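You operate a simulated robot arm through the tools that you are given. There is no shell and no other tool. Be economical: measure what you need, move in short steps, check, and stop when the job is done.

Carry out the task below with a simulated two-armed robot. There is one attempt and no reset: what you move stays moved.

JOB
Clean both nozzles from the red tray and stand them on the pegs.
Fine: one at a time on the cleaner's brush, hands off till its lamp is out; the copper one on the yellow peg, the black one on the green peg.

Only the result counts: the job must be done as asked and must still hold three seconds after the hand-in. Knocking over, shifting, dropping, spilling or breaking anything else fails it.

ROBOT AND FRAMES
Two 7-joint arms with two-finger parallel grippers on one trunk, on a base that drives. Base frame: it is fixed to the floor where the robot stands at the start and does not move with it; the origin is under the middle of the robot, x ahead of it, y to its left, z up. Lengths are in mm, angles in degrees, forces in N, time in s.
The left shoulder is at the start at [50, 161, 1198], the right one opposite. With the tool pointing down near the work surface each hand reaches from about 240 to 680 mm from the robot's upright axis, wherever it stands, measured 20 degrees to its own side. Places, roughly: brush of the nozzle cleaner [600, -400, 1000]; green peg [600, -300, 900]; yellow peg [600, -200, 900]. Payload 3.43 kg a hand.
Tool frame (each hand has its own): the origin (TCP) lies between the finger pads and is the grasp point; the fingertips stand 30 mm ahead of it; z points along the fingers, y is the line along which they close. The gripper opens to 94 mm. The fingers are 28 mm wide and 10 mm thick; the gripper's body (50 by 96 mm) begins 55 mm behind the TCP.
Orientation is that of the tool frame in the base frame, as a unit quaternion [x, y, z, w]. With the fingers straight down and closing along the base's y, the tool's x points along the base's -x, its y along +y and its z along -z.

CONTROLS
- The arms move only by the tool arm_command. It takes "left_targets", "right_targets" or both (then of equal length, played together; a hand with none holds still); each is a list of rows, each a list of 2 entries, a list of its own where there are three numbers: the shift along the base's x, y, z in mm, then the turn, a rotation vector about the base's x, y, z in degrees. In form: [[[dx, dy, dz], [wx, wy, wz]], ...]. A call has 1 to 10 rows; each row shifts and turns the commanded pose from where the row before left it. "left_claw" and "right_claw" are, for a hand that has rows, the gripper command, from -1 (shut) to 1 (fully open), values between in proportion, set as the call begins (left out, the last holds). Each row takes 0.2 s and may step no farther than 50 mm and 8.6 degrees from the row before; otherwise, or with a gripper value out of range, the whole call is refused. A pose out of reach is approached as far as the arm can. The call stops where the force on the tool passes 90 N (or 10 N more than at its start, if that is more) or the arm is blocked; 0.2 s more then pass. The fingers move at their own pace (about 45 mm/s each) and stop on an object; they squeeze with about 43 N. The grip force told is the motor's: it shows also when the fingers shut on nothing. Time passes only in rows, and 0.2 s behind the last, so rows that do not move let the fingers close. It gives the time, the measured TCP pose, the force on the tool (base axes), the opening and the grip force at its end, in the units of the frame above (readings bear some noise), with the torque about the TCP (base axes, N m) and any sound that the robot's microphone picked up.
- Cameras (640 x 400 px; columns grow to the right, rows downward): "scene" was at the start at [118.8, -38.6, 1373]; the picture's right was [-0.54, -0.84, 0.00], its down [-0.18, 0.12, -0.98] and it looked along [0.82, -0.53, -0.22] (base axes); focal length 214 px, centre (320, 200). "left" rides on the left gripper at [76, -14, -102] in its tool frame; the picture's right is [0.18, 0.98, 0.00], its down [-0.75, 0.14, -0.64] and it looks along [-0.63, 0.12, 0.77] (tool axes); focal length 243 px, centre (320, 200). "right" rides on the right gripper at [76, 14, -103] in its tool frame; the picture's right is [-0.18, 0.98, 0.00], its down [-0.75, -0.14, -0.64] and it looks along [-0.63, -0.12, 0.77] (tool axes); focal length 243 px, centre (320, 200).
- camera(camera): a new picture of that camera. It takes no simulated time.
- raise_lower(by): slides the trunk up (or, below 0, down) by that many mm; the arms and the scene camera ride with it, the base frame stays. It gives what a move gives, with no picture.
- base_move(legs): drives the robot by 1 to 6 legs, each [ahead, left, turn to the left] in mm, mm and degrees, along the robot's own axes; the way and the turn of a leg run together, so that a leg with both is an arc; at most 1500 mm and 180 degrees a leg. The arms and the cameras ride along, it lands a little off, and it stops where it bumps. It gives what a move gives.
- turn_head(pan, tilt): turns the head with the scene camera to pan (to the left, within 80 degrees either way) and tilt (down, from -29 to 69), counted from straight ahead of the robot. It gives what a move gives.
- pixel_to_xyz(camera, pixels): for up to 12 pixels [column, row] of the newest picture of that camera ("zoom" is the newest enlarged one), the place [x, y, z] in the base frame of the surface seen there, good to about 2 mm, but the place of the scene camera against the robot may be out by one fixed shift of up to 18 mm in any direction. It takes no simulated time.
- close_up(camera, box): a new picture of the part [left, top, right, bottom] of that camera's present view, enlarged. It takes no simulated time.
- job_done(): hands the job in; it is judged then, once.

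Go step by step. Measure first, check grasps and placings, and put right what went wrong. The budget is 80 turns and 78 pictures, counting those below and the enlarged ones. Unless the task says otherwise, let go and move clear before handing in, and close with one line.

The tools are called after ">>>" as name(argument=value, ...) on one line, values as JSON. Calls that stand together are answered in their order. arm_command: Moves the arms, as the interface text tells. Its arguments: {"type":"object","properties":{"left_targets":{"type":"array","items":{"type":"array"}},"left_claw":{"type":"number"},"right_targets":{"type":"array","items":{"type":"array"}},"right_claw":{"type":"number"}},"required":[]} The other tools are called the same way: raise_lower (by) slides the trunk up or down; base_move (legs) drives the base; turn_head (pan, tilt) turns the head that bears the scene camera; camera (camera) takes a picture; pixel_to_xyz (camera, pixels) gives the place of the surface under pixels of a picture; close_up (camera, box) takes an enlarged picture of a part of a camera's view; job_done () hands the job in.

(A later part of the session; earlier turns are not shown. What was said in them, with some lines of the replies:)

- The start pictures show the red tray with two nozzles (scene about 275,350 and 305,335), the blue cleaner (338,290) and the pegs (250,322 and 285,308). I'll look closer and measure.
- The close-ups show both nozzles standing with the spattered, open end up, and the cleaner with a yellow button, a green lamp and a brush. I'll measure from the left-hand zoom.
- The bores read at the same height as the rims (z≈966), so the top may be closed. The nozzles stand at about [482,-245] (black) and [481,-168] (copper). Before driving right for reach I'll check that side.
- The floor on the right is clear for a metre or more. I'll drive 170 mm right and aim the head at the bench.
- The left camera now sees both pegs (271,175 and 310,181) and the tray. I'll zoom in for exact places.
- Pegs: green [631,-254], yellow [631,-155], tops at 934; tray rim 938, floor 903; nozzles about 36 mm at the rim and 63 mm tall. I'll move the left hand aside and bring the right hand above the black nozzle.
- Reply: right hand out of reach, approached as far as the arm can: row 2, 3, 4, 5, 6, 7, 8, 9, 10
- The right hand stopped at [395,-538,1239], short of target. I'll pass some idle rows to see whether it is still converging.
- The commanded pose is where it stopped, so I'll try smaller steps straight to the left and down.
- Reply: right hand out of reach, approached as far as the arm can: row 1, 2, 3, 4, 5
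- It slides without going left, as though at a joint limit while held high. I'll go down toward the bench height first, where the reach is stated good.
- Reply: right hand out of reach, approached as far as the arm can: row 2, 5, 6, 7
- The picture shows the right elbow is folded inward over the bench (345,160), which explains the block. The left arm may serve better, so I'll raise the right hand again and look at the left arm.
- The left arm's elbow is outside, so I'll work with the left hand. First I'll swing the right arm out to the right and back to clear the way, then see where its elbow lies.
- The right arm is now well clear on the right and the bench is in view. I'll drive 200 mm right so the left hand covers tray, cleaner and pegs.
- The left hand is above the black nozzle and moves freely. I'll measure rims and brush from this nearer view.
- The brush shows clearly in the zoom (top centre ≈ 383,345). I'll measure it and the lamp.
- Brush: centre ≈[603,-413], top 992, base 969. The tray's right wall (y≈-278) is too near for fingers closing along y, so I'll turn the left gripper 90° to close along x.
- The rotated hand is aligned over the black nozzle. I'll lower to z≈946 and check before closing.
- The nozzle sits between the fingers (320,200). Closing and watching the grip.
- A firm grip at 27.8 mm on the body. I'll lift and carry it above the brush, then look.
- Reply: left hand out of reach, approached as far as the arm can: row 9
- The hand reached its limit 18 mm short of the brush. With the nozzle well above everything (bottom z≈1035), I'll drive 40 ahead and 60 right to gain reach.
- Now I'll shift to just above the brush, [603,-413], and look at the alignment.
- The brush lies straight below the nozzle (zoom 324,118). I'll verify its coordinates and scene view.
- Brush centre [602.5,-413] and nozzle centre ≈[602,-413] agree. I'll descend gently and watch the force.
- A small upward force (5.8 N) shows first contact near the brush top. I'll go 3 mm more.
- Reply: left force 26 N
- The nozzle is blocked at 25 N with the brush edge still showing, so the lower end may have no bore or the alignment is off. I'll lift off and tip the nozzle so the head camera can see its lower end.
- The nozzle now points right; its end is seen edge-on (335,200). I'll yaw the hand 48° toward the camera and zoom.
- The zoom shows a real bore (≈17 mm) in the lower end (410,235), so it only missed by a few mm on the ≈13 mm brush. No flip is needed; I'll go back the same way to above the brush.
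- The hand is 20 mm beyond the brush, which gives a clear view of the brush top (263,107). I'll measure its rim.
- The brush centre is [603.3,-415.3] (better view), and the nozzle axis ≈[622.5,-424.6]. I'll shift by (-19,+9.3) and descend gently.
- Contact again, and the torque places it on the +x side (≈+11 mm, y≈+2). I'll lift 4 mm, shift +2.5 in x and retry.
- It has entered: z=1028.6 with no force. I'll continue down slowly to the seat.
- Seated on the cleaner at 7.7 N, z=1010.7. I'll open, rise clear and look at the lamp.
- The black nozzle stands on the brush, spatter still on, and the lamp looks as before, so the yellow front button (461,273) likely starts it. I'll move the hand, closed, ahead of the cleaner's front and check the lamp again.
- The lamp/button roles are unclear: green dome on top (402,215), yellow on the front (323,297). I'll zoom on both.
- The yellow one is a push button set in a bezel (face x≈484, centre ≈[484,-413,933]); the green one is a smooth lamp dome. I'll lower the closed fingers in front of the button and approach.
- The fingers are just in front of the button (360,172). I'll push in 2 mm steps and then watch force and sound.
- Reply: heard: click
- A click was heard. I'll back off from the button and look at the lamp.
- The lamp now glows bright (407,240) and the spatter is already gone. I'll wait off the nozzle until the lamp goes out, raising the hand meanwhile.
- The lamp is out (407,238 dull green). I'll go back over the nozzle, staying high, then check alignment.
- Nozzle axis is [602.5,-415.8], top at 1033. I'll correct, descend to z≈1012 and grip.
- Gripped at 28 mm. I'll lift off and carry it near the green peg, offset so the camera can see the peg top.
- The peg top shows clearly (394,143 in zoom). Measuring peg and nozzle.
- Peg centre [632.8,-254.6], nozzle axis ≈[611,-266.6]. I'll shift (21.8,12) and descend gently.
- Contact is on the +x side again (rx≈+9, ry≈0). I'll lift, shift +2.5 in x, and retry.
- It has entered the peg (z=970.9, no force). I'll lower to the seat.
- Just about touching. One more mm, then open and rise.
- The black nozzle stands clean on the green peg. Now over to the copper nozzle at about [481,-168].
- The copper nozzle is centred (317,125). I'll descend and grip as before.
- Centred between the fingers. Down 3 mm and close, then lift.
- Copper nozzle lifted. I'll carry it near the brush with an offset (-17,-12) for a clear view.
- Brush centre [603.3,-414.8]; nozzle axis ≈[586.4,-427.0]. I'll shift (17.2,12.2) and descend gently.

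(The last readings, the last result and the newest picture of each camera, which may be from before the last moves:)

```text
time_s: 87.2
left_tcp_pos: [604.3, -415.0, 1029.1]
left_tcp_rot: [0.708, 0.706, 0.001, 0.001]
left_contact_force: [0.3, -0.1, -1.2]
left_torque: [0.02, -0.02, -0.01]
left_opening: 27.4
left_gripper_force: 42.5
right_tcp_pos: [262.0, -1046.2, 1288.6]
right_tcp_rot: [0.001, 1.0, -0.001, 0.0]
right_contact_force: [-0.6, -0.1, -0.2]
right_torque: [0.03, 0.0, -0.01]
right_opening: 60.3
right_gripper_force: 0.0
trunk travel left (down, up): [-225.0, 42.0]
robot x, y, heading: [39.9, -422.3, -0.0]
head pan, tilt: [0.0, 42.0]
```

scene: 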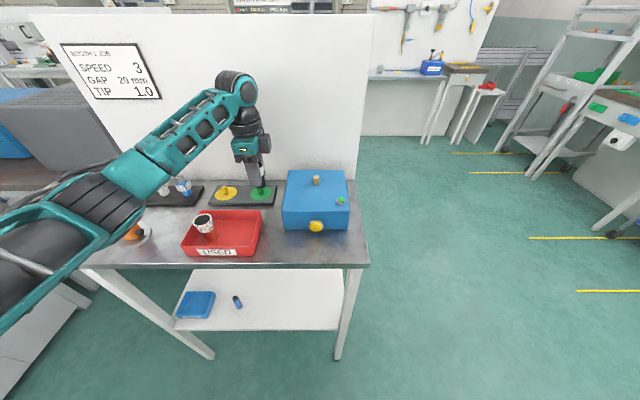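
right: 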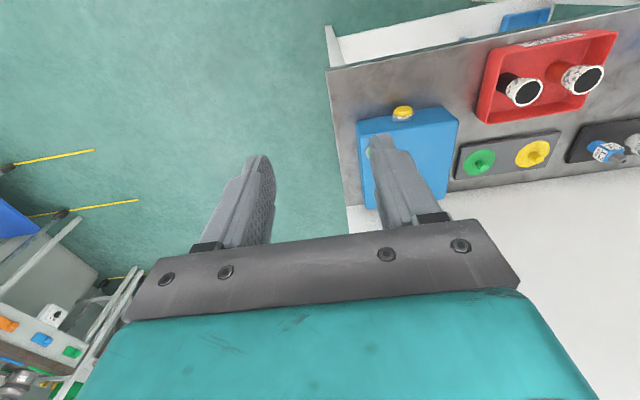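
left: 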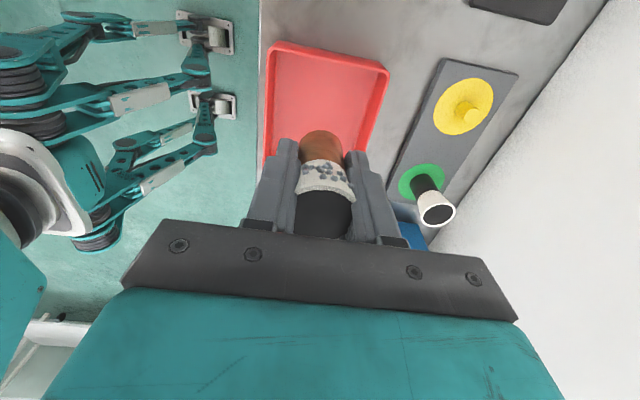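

Bottom at ≈988, below the brush top, with no force: it's on. Lowering to the seat.

>>> arm_command(left_targets=[[[0, 0, -3], [0, 0, 0]], [[0, 0, -3], [0, 0, 0]], [[0, 0, -3], [0, 0, 0]], [[0, 0, -3], [0, 0, 0]], [[0, 0, -2], [0, 0, 0]], [[0, 0, -1], [0, 0, 0]], [[0, 0, -1], [0, 0, 0]], [[0, 0, -1], [0, 0, 0]]])

```text
time_s: 89.0
left_tcp_pos: [603.1, -414.5, 1013.5]
left_tcp_rot: [0.708, 0.706, 0.0, 0.0]
left_contact_force: [-0.6, 0.5, -0.4]
left_torque: [-0.04, 0.01, 0.03]
left_opening: 27.7
left_gripper_force: 43.4
right_tcp_pos: [261.4, -1046.5, 1289.6]
right_tcp_rot: [0.001, 1.0, -0.001, 0.0]
right_contact_force: [-0.3, 0.3, -1.4]
right_torque: [0.0, 0.01, 0.0]
right_opening: 60.1
right_gripper_force: 0.0
trunk travel left (down, up): [-225.0, 42.0]
robot x, y, heading: [37.2, -422.2, -0.3]
head pan, tilt: [0.0, 42.0]
```

>>> arm_command(left_targets=[[[0, 0, -1], [0, 0, 0]], [[0, 0, -1], [0, 0, 0]], [[0, 0, -1], [0, 0, 0]]])

```text
time_s: 89.8
left_tcp_pos: [604.3, -414.1, 1009.8]
left_tcp_rot: [0.708, 0.706, 0.0, 0.0]
left_contact_force: [-0.3, 0.0, -1.1]
left_torque: [-0.02, 0.01, 0.02]
left_opening: 27.7
left_gripper_force: 42.6
right_tcp_pos: [261.1, -1046.8, 1289.7]
right_tcp_rot: [0.0, 1.0, -0.002, 0.001]
right_contact_force: [-1.0, -0.6, -0.8]
right_torque: [-0.03, -0.01, -0.03]
right_opening: 60.2
right_gripper_force: 0.0
trunk travel left (down, up): [-225.0, 42.0]
robot x, y, heading: [37.2, -425.3, -0.3]
head pan, tilt: [0.0, 42.0]
```

>>> arm_command(left_targets=[[[0, 0, -0.7], [0, 0, 0]], [[0, 0, -0.7], [0, 0, 0]]])

```text
time_s: 90.5
left_tcp_pos: [602.9, -415.6, 1010.0]
left_tcp_rot: [0.708, 0.706, 0.0, 0.001]
left_contact_force: [1.3, 1.4, 3.2]
left_torque: [0.02, 0.02, 0.0]
left_opening: 28.0
left_gripper_force: 43.1
right_tcp_pos: [260.6, -1047.1, 1288.3]
right_tcp_rot: [0.001, 1.0, 0.0, 0.0]
right_contact_force: [-0.4, 0.1, -0.3]
right_torque: [0.0, 0.01, 0.0]
right_opening: 60.4
right_gripper_force: 0.0
trunk travel left (down, up): [-225.0, 42.0]
robot x, y, heading: [41.7, -421.9, -0.2]
head pan, tilt: [0.0, 42.0]
```

Seated (3 N). Release, rise, and go back in front of the button along the earlier path.

>>> arm_command(left_targets=[[[0, 0, 0], [0, 0, 0]], [[0, 0, 0], [0, 0, 0]], [[0, 0, 0], [0, 0, 0]], [[0, 0, 15], [0, 0, 0]], [[0, 0, 25], [0, 0, 0]], [[0, 0, 30], [0, 0, 0]], [[0, 0, 30], [0, 0, 0]], [[0, 0, 20], [0, 0, 0]]], left_claw=0.5)

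>>> arm_command(left_targets=[[[-40, 0, 0], [0, 0, 0]], [[-40, 0, 0], [0, 0, 0]], [[-40, 0, 0], [0, 0, 0]], [[-40, 0, 0], [0, 0, 0]], [[0, 0, -30], [0, 0, 0]], [[0, 0, -30], [0, 0, 0]], [[0, 0, -30], [0, 0, 0]], [[0, 0, -30], [0, 0, 0]]], left_claw=-1)

>>> close_up(camera="scene", box=[150, 130, 380, 270])

```text
time_s: 92.2
left_tcp_pos: [605.4, -415.4, 1129.6]
left_tcp_rot: [0.707, 0.707, 0.0, 0.0]
left_contact_force: [0.1, 0.0, -0.2]
left_torque: [-0.01, 0.0, 0.0]
left_opening: 70.5
left_gripper_force: 0.0
right_tcp_pos: [262.3, -1046.7, 1288.4]
right_tcp_rot: [0.001, 1.0, -0.001, 0.0]
right_contact_force: [-0.6, 0.3, -0.3]
right_torque: [0.0, -0.01, -0.01]
right_opening: 60.0
right_gripper_force: 0.1
trunk travel left (down, up): [-225.0, 42.0]
robot x, y, heading: [42.0, -423.3, -0.1]
head pan, tilt: [0.0, 42.0]
```

```text
time_s: 94.0
left_tcp_pos: [446.7, -415.0, 1008.7]
left_tcp_rot: [0.708, 0.706, 0.0, 0.0]
left_contact_force: [0.1, -0.7, 0.0]
left_torque: [0.0, 0.03, 0.0]
left_opening: 0.2
left_gripper_force: 33.3
right_tcp_pos: [261.6, -1045.9, 1288.7]
right_tcp_rot: [0.001, 1.0, -0.001, 0.0]
right_contact_force: [0.0, 1.0, -0.4]
right_torque: [0.02, 0.01, -0.02]
right_opening: 60.2
right_gripper_force: 0.0
trunk travel left (down, up): [-225.0, 42.0]
robot x, y, heading: [36.8, -420.3, -0.3]
head pan, tilt: [0.0, 42.0]
```

```text
2.78 times, centred on (265, 200) of scene
```

zoom: 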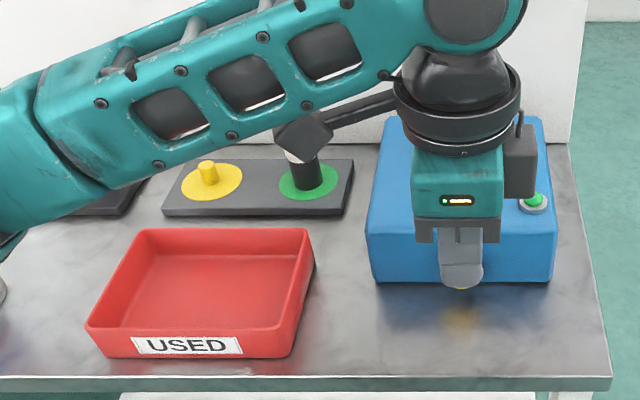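

Tray empty, black still on the green peg, fingers in front of the button. I'll lower and press as before.

>>> arm_command(left_targets=[[[0, 0, -30], [0, 0, 0]], [[0, 0, -29], [0, 0, 0]], [[10, 0, 0], [0, 0, 0]], [[10, 0, 0], [0, 0, 0]], [[5, 0, 0], [0, 0, 0]], [[2, 0, 0], [0, 0, 0]], [[2, 0, 0], [0, 0, 0]], [[2, 0, 0], [0, 0, 0]], [[2, 0, 0], [0, 0, 0]]])

```text
time_s: 96.0
left_tcp_pos: [477.0, -414.0, 949.0]
left_tcp_rot: [0.708, 0.706, 0.0, 0.001]
left_contact_force: [-0.1, 0.3, 0.1]
left_torque: [-0.02, 0.02, 0.0]
left_opening: 0.0
left_gripper_force: 33.5
right_tcp_pos: [261.4, -1046.6, 1289.0]
right_tcp_rot: [0.001, 1.0, -0.001, 0.0]
right_contact_force: [1.0, 0.3, -0.3]
right_torque: [-0.02, 0.03, 0.02]
right_opening: 60.3
right_gripper_force: 0.1
trunk travel left (down, up): [-225.0, 42.0]
robot x, y, heading: [37.9, -420.6, -0.1]
head pan, tilt: [0.0, 42.0]
```

>>> arm_command(left_targets=[[[1.5, 0, 0], [0, 0, 0]], [[1.5, 0, 0], [0, 0, 0]], [[1.5, 0, 0], [0, 0, 0]]])

```text
time_s: 96.8
left_tcp_pos: [480.8, -413.9, 949.0]
left_tcp_rot: [0.707, 0.707, 0.0, 0.001]
left_contact_force: [-2.8, 0.0, -1.3]
left_torque: [0.02, 0.1, 0.01]
left_opening: 0.0
left_gripper_force: 33.5
right_tcp_pos: [261.9, -1046.2, 1288.4]
right_tcp_rot: [0.001, 1.0, -0.001, 0.0]
right_contact_force: [-0.3, -0.6, 1.2]
right_torque: [0.01, -0.02, -0.02]
right_opening: 60.1
right_gripper_force: 0.0
trunk travel left (down, up): [-225.0, 42.0]
robot x, y, heading: [35.5, -426.2, -0.0]
head pan, tilt: [0.0, 42.0]
heard: click
```

Click heard. I'll back off and check the lamp while it runs.

>>> arm_command(left_targets=[[[-5, 0, 0], [0, 0, 0]], [[-15, 0, 0], [0, 0, 0]], [[-20, 0, 0], [0, 0, 0]], [[0, 20, 30], [0, 0, 0]], [[0, 30, 30], [0, 0, 0]]])

>>> close_up(camera="scene", box=[270, 140, 370, 240])

>>> arm_command(left_targets=[[[0, 0, 40], [0, 0, 0]], [[0, 0, 40], [0, 0, 0]], [[0, 0, 30], [0, 0, 0]], [[0, 0, 0], [0, 0, 0]], [[0, 0, 0], [0, 0, 0]], [[0, 0, 0], [0, 0, 0]], [[0, 0, 0], [0, 0, 0]], [[0, 0, 0], [0, 0, 0]], [[0, 0, 0], [0, 0, 0]], [[0, 0, 0], [0, 0, 0]]], left_claw=0.5)

>>> arm_command(left_targets=[[[0, 0, 0], [0, 0, 0]], [[0, 0, 0], [0, 0, 0]], [[0, 0, 0], [0, 0, 0]], [[0, 0, 0], [0, 0, 0]], [[0, 0, 0], [0, 0, 0]], [[0, 0, 0], [0, 0, 0]], [[0, 0, 0], [0, 0, 0]], [[0, 0, 0], [0, 0, 0]], [[0, 0, 0], [0, 0, 0]], [[0, 0, 0], [0, 0, 0]]])

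>>> close_up(camera="scene", box=[270, 140, 370, 240])

```text
time_s: 98.0
left_tcp_pos: [442.9, -364.2, 1009.4]
left_tcp_rot: [0.708, 0.706, 0.0, 0.0]
left_contact_force: [-0.4, -0.1, -0.3]
left_torque: [-0.01, -0.01, -0.04]
left_opening: 0.0
left_gripper_force: 33.4
right_tcp_pos: [261.4, -1046.8, 1288.1]
right_tcp_rot: [0.0, 1.0, -0.001, 0.0]
right_contact_force: [-0.5, 0.1, 0.2]
right_torque: [-0.01, 0.03, 0.02]
right_opening: 60.0
right_gripper_force: 0.1
trunk travel left (down, up): [-225.0, 42.0]
robot x, y, heading: [38.3, -426.1, -0.2]
head pan, tilt: [0.0, 42.0]
```

```text
4.00 times, centred on (320, 190) of scene
```

zoom: 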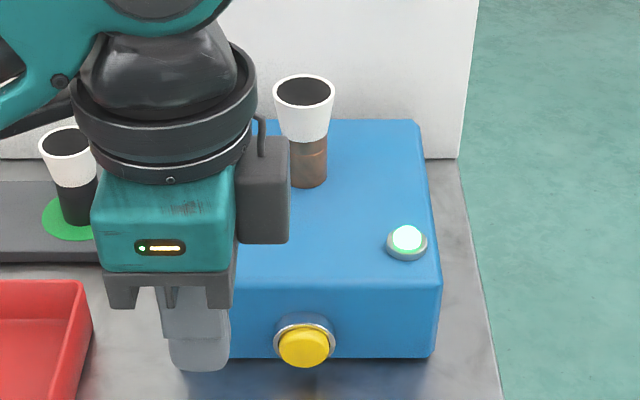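

```text
time_s: 100.2
left_tcp_pos: [442.5, -364.5, 1119.4]
left_tcp_rot: [0.708, 0.707, 0.001, 0.0]
left_contact_force: [0.1, -1.0, -1.3]
left_torque: [-0.02, 0.01, -0.02]
left_opening: 70.5
left_gripper_force: 0.1
right_tcp_pos: [262.3, -1046.2, 1288.3]
right_tcp_rot: [0.001, 1.0, -0.001, -0.001]
right_contact_force: [0.2, 0.8, -0.2]
right_torque: [0.01, -0.01, -0.01]
right_opening: 60.2
right_gripper_force: 0.1
trunk travel left (down, up): [-225.0, 42.0]
robot x, y, heading: [39.0, -423.7, -0.1]
head pan, tilt: [0.0, 42.0]
```

```text
time_s: 102.5
left_tcp_pos: [441.7, -363.0, 1119.9]
left_tcp_rot: [0.708, 0.706, 0.0, 0.0]
left_contact_force: [-0.2, 0.1, -0.2]
left_torque: [0.02, 0.01, -0.02]
left_opening: 70.6
left_gripper_force: 0.0
right_tcp_pos: [260.8, -1047.8, 1288.1]
right_tcp_rot: [0.001, 1.0, -0.001, -0.001]
right_contact_force: [-0.2, -0.1, 0.7]
right_torque: [-0.02, -0.02, -0.03]
right_opening: 60.3
right_gripper_force: 0.1
trunk travel left (down, up): [-225.0, 42.0]
robot x, y, heading: [38.4, -425.6, 0.2]
head pan, tilt: [0.0, 42.0]
```

```text
4.00 times, centred on (320, 190) of scene
```

zoom: 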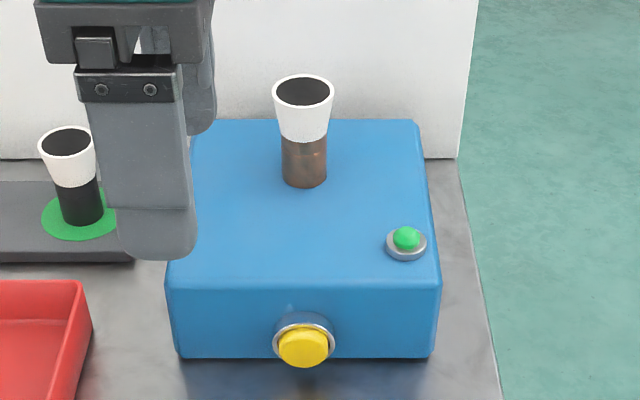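

The lamp lit and is now out again; copper is clean. Returning over the nozzle and measuring it.

>>> arm_command(left_targets=[[[40, -12.6, 0], [0, 0, 0]], [[40, -12.6, 0], [0, 0, 0]], [[40, -12.6, 0], [0, 0, 0]], [[40.5, -12.5, 0], [0, 0, 0]], [[0, 0, -20], [0, 0, 0]], [[0, 0, 0], [0, 0, 0]]])

>>> close_up(camera="left", box=[220, 60, 420, 240])

>>> pixel_to_xyz(camera="zoom", pixels=[[307, 168], [320, 168], [307, 180]])

```text
time_s: 103.8
left_tcp_pos: [601.4, -414.6, 1101.0]
left_tcp_rot: [0.708, 0.707, 0.0, -0.001]
left_contact_force: [-0.2, 0.8, -0.4]
left_torque: [0.0, 0.01, -0.01]
left_opening: 70.5
left_gripper_force: 0.0
right_tcp_pos: [261.7, -1047.4, 1287.9]
right_tcp_rot: [0.001, 1.0, -0.001, 0.001]
right_contact_force: [-0.2, -1.0, -0.1]
right_torque: [-0.02, 0.02, -0.02]
right_opening: 60.2
right_gripper_force: 0.1
trunk travel left (down, up): [-225.0, 42.0]
robot x, y, heading: [36.4, -426.2, 0.2]
head pan, tilt: [0.0, 42.0]
```

```text
2.22 times, centred on (320, 150) of left
```

zoom: 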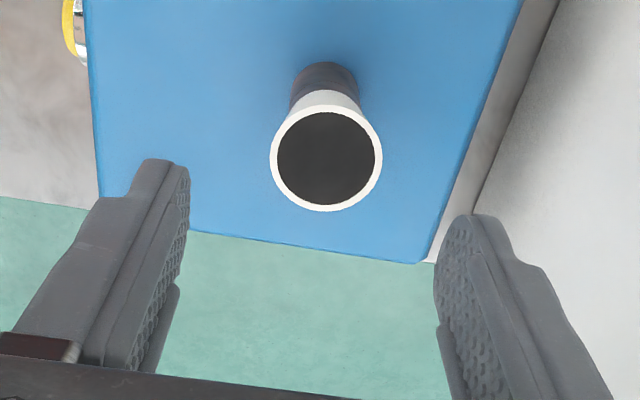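

```text
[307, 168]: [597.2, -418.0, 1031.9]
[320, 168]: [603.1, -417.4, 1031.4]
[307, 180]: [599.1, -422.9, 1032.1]
```

Nozzle centre ≈[604.5,-414.3]; I'll shift +2.3 in x, descend to 1012 and grip.

>>> arm_command(left_targets=[[[2.3, 0, 0], [0, 0, 0]], [[0, 0, -25], [0, 0, 0]], [[0, 0, -25], [0, 0, 0]], [[0, 0, -20], [0, 0, 0]], [[0, 0, -17], [0, 0, 0]], [[0, 0, 0], [0, 0, 0]]])

>>> arm_command(left_targets=[[[0, 0, 0], [0, 0, 0]], [[0, 0, 0], [0, 0, 0]], [[0, 0, 0], [0, 0, 0]], [[0, 0, 0], [0, 0, 0]], [[0, 0, 0], [0, 0, 0]], [[0, 0, 0], [0, 0, 0]]], left_claw=-1)

```text
time_s: 105.2
left_tcp_pos: [603.8, -413.0, 1013.0]
left_tcp_rot: [0.708, 0.706, 0.0, 0.0]
left_contact_force: [0.1, 0.2, -0.6]
left_torque: [-0.02, 0.0, 0.0]
left_opening: 70.3
left_gripper_force: 0.1
right_tcp_pos: [261.7, -1046.6, 1289.2]
right_tcp_rot: [0.002, 1.0, -0.001, 0.0]
right_contact_force: [-0.3, -1.1, -1.1]
right_torque: [-0.02, -0.01, 0.0]
right_opening: 60.1
right_gripper_force: 0.0
trunk travel left (down, up): [-225.0, 42.0]
robot x, y, heading: [40.7, -424.8, -0.2]
head pan, tilt: [0.0, 42.0]
```

```text
time_s: 106.7
left_tcp_pos: [603.4, -413.2, 1012.3]
left_tcp_rot: [0.707, 0.707, 0.0, 0.0]
left_contact_force: [-0.2, -0.8, 0.3]
left_torque: [-0.03, -0.01, -0.01]
left_opening: 27.7
left_gripper_force: 42.8
right_tcp_pos: [261.2, -1048.1, 1287.3]
right_tcp_rot: [0.001, 1.0, -0.001, 0.0]
right_contact_force: [0.0, -0.8, 0.2]
right_torque: [-0.01, -0.01, 0.02]
right_opening: 60.6
right_gripper_force: 0.0
trunk travel left (down, up): [-225.0, 42.0]
robot x, y, heading: [40.8, -423.4, -0.2]
head pan, tilt: [0.0, 42.0]
```

Gripped. Lifting high and carrying to beside the yellow peg, passing well above the black nozzle.

>>> arm_command(left_targets=[[[0, 0, 25], [0, 0, 0]], [[0, 0, 35], [0, 0, 0]], [[0, 0, 35], [0, 0, 0]], [[1.3, 41.3, 0], [0, 0, 0]], [[1.3, 41.3, 0], [0, 0, 0]], [[1.3, 41.3, 0], [0, 0, 0]], [[1.3, 41.3, 0], [0, 0, 0]], [[1.3, 41.3, 0], [0, 0, 0]], [[1.3, 41.3, 0], [0, 0, 0]], [[0, 0, 0], [0, 0, 0]]])

>>> arm_command(left_targets=[[[0, 0, -35], [0, 0, 0]], [[0, 0, -35], [0, 0, 0]], [[0, 0, -35], [0, 0, 0]], [[0, 0, 0], [0, 0, 0]]])

>>> close_up(camera="left", box=[220, 60, 420, 240])

```text
time_s: 108.8
left_tcp_pos: [609.1, -164.1, 1106.7]
left_tcp_rot: [0.708, 0.706, 0.0, 0.0]
left_contact_force: [0.1, 0.1, -0.6]
left_torque: [-0.02, 0.0, -0.02]
left_opening: 27.7
left_gripper_force: 43.2
right_tcp_pos: [262.3, -1047.0, 1288.2]
right_tcp_rot: [0.001, 1.0, -0.001, 0.0]
right_contact_force: [0.8, -0.2, -0.8]
right_torque: [0.06, 0.01, -0.01]
right_opening: 60.0
right_gripper_force: 0.1
trunk travel left (down, up): [-225.0, 42.0]
robot x, y, heading: [39.1, -425.1, -0.2]
head pan, tilt: [0.0, 42.0]
```

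```text
time_s: 109.8
left_tcp_pos: [611.4, -165.6, 1002.2]
left_tcp_rot: [0.708, 0.706, 0.0, 0.0]
left_contact_force: [-0.6, -0.5, -0.7]
left_torque: [0.0, 0.01, -0.04]
left_opening: 27.9
left_gripper_force: 42.8
right_tcp_pos: [261.3, -1046.5, 1288.0]
right_tcp_rot: [0.0, 1.0, -0.001, 0.0]
right_contact_force: [-0.2, 0.4, 0.4]
right_torque: [0.03, -0.02, 0.01]
right_opening: 60.3
right_gripper_force: 0.1
trunk travel left (down, up): [-225.0, 42.0]
robot x, y, heading: [37.7, -425.1, -0.1]
head pan, tilt: [0.0, 42.0]
```

```text
2.22 times, centred on (320, 150) of left
```

zoom: 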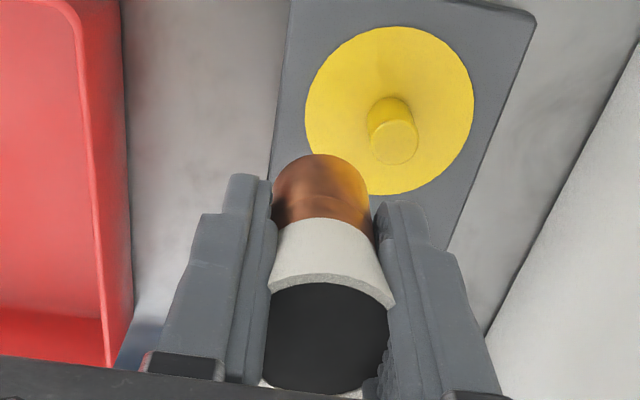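

>>> pixel_to_xyz(camera="zoom", pixels=[[374, 143], [416, 143], [394, 124], [394, 163], [394, 143], [300, 170], [320, 168], [345, 170], [310, 160], [335, 160]])

```text
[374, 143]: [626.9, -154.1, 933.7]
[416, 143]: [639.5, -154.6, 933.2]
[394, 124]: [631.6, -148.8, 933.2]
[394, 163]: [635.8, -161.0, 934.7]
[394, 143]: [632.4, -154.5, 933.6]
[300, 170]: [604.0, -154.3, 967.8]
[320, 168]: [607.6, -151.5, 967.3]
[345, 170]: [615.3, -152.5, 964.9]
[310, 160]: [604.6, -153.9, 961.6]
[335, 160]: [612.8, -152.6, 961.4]
```

Peg centre [632.8,-154.7], nozzle axis ≈[611,-166]. Using the offset learned at the green peg, I'll shift (23.4,11) and descend.

>>> arm_command(left_targets=[[[11.7, 5.5, 0], [0, 0, 0]], [[11.7, 5.5, 0], [0, 0, 0]], [[0, 0, -10], [0, 0, 0]], [[0, 0, -8], [0, 0, 0]], [[0, 0, -4], [0, 0, 0]], [[0, 0, -2], [0, 0, 0]], [[0, 0, -2], [0, 0, 0]], [[0, 0, -2], [0, 0, 0]]])

```text
time_s: 111.7
left_tcp_pos: [636.5, -155.3, 976.9]
left_tcp_rot: [0.707, 0.707, 0.001, 0.001]
left_contact_force: [1.1, 2.8, 9.2]
left_torque: [0.08, 0.04, -0.03]
left_opening: 27.7
left_gripper_force: 43.5
right_tcp_pos: [260.9, -1046.9, 1288.3]
right_tcp_rot: [0.001, 1.0, -0.001, 0.001]
right_contact_force: [-0.4, -0.3, 0.6]
right_torque: [0.01, 0.0, 0.01]
right_opening: 60.1
right_gripper_force: 0.1
trunk travel left (down, up): [-225.0, 42.0]
robot x, y, heading: [40.3, -423.4, 0.1]
head pan, tilt: [0.0, 42.0]
```

Contact is now on the -x (and slightly -y) side, and x reads 636.5, so I overshot. Lift, shift (-2.3,-0.8), retry.

>>> arm_command(left_targets=[[[0, 0, 5], [0, 0, 0]], [[-2.3, -0.8, 0], [0, 0, 0]], [[0, 0, -2], [0, 0, 0]], [[0, 0, -2], [0, 0, 0]], [[0, 0, -2], [0, 0, 0]], [[0, 0, -2], [0, 0, 0]]])

```text
time_s: 113.0
left_tcp_pos: [632.7, -156.1, 976.3]
left_tcp_rot: [0.707, 0.707, 0.003, 0.004]
left_contact_force: [-2.2, 3.4, 27.6]
left_torque: [0.41, -0.12, 0.05]
left_opening: 27.7
left_gripper_force: 42.8
right_tcp_pos: [259.4, -1048.1, 1289.0]
right_tcp_rot: [0.001, 1.0, 0.0, 0.001]
right_contact_force: [0.4, -0.1, -0.8]
right_torque: [0.0, 0.0, 0.01]
right_opening: 60.3
right_gripper_force: 0.0
trunk travel left (down, up): [-225.0, 42.0]
robot x, y, heading: [37.8, -421.6, -0.1]
head pan, tilt: [0.0, 42.0]
```

Now contact is on the +x,+y side, so the centre lies between: shift (+1.1,+1.5).

>>> arm_command(left_targets=[[[0, 0, 5], [0, 0, 0]], [[1.1, 1.5, 0], [0, 0, 0]], [[0, 0, -2], [0, 0, 0]], [[0, 0, -2], [0, 0, 0]], [[0, 0, -2], [0, 0, 0]]])

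```text
time_s: 114.2
left_tcp_pos: [633.6, -155.1, 966.8]
left_tcp_rot: [0.707, 0.707, -0.001, -0.002]
left_contact_force: [0.1, 0.2, -0.2]
left_torque: [0.01, 0.02, -0.03]
left_opening: 27.8
left_gripper_force: 43.5
right_tcp_pos: [262.3, -1047.1, 1287.5]
right_tcp_rot: [0.001, 1.0, 0.0, 0.0]
right_contact_force: [0.8, -1.6, 0.1]
right_torque: [0.0, 0.02, 0.0]
right_opening: 60.3
right_gripper_force: 0.0
trunk travel left (down, up): [-225.0, 42.0]
robot x, y, heading: [37.5, -425.3, -0.1]
head pan, tilt: [0.0, 42.0]
```

It slipped on (z=966.8, no force). Lowering to the seat.

>>> arm_command(left_targets=[[[0, 0, -3], [0, 0, 0]], [[0, 0, -3], [0, 0, 0]], [[0, 0, -2], [0, 0, 0]], [[0, 0, -1], [0, 0, 0]], [[0, 0, -1], [0, 0, 0]], [[0, 0, -1], [0, 0, 0]]])

```text
time_s: 115.7
left_tcp_pos: [635.7, -154.1, 959.9]
left_tcp_rot: [0.707, 0.707, 0.0, 0.0]
left_contact_force: [0.2, -0.3, -1.2]
left_torque: [0.01, -0.02, -0.01]
left_opening: 27.9
left_gripper_force: 43.1
right_tcp_pos: [261.7, -1047.3, 1289.4]
right_tcp_rot: [0.001, 1.0, 0.0, 0.0]
right_contact_force: [-0.6, 0.1, -0.2]
right_torque: [-0.03, 0.01, -0.01]
right_opening: 60.2
right_gripper_force: 0.0
trunk travel left (down, up): [-225.0, 42.0]
robot x, y, heading: [38.7, -421.8, -0.0]
head pan, tilt: [0.0, 42.0]
```

>>> arm_command(left_targets=[[[0, 0, -1.5], [0, 0, 0]], [[0, 0, -1], [0, 0, 0]], [[0, 0, -1], [0, 0, 0]]])

```text
time_s: 116.5
left_tcp_pos: [633.8, -155.8, 955.9]
left_tcp_rot: [0.708, 0.706, 0.0, 0.0]
left_contact_force: [-0.5, -0.8, -0.6]
left_torque: [0.01, -0.01, 0.01]
left_opening: 27.8
left_gripper_force: 42.9
right_tcp_pos: [260.2, -1045.9, 1287.3]
right_tcp_rot: [0.0, 1.0, -0.001, 0.0]
right_contact_force: [0.5, 0.0, 0.4]
right_torque: [0.0, 0.02, 0.03]
right_opening: 60.0
right_gripper_force: 0.0
trunk travel left (down, up): [-225.0, 42.0]
robot x, y, heading: [38.0, -423.6, 0.2]
head pan, tilt: [0.0, 42.0]
```

>>> arm_command(left_targets=[[[0, 0, -1], [0, 0, 0]], [[0, 0, -1], [0, 0, 0]]])

```text
time_s: 117.0
left_tcp_pos: [634.9, -154.8, 954.9]
left_tcp_rot: [0.708, 0.706, 0.001, 0.0]
left_contact_force: [0.6, 0.9, 0.5]
left_torque: [0.01, 0.04, -0.01]
left_opening: 27.6
left_gripper_force: 42.7
right_tcp_pos: [261.8, -1045.5, 1288.5]
right_tcp_rot: [0.0, 1.0, -0.001, 0.0]
right_contact_force: [0.0, 1.0, 0.2]
right_torque: [-0.01, 0.02, -0.01]
right_opening: 60.2
right_gripper_force: 0.0
trunk travel left (down, up): [-225.0, 42.0]
robot x, y, heading: [38.4, -417.9, -0.1]
head pan, tilt: [0.0, 42.0]
```

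>>> arm_command(left_targets=[[[0, 0, -1], [0, 0, 0]], [[0, 0, -0.7], [0, 0, 0]]])

```text
time_s: 117.7
left_tcp_pos: [633.8, -155.6, 956.0]
left_tcp_rot: [0.708, 0.707, 0.002, 0.001]
left_contact_force: [1.2, 1.2, 10.7]
left_torque: [-0.02, 0.1, -0.02]
left_opening: 27.6
left_gripper_force: 43.4
right_tcp_pos: [260.5, -1046.1, 1288.0]
right_tcp_rot: [0.001, 1.0, -0.001, 0.0]
right_contact_force: [0.0, -0.2, 0.4]
right_torque: [0.04, -0.01, 0.02]
right_opening: 60.4
right_gripper_force: 0.1
trunk travel left (down, up): [-225.0, 42.0]
robot x, y, heading: [34.1, -422.8, 0.0]
head pan, tilt: [0.0, 42.0]
```

Seated (10.7 N). Open, rise straight up, step back clear and look.

>>> arm_command(left_targets=[[[0, 0, 0], [0, 0, 0]], [[0, 0, 0], [0, 0, 0]], [[0, 0, 0], [0, 0, 0]], [[0, 0, 15], [0, 0, 0]], [[0, 0, 25], [0, 0, 0]], [[0, 0, 35], [0, 0, 0]], [[0, 0, 40], [0, 0, 0]], [[0, 0, 30], [0, 0, 0]], [[-30, 0, 30], [0, 0, 0]], [[-30, 0, 20], [0, 0, 0]]], left_claw=0.5)

>>> close_up(camera="scene", box=[120, 130, 380, 280])

>>> camera(camera="left")

```text
time_s: 119.8
left_tcp_pos: [576.3, -152.7, 1149.6]
left_tcp_rot: [0.708, 0.706, -0.001, 0.0]
left_contact_force: [0.0, 0.3, 0.4]
left_torque: [0.01, -0.03, 0.0]
left_opening: 70.6
left_gripper_force: 0.0
right_tcp_pos: [262.0, -1046.4, 1289.1]
right_tcp_rot: [0.001, 1.0, -0.001, 0.0]
right_contact_force: [0.0, -0.1, 0.5]
right_torque: [-0.02, -0.03, 0.02]
right_opening: 60.0
right_gripper_force: 0.0
trunk travel left (down, up): [-225.0, 42.0]
robot x, y, heading: [36.9, -427.2, 0.1]
head pan, tilt: [0.0, 42.0]
```

```text
2.46 times, centred on (250, 205) of scene
```

zoom: 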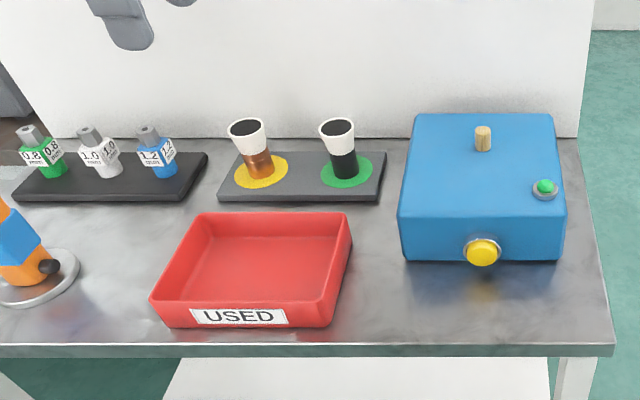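

```text
22 pictures are left
5 turns are left
```

left: 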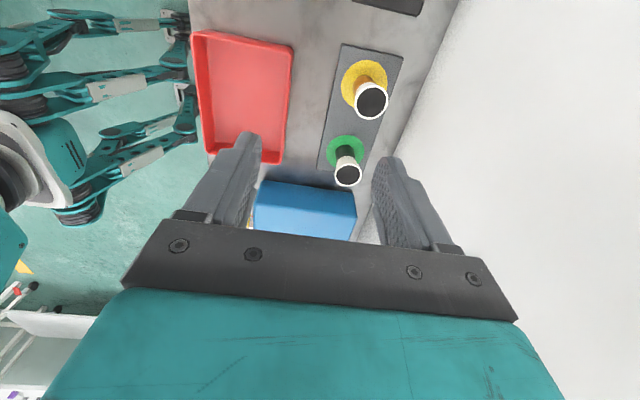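

Both pictures show the clean copper nozzle on the yellow peg (zoom 250,150) and the clean black one on the green peg (340,150). The lamp is out, both hands are clear and nothing else has moved, so I'm handing in.

>>> job_done()

```text
The job is handed in.
```

Both nozzles were cleaned one at a time on the brush and left alone until the lamp went out. The copper one stands on the yellow peg and the black one on the green peg; the job is handed in.
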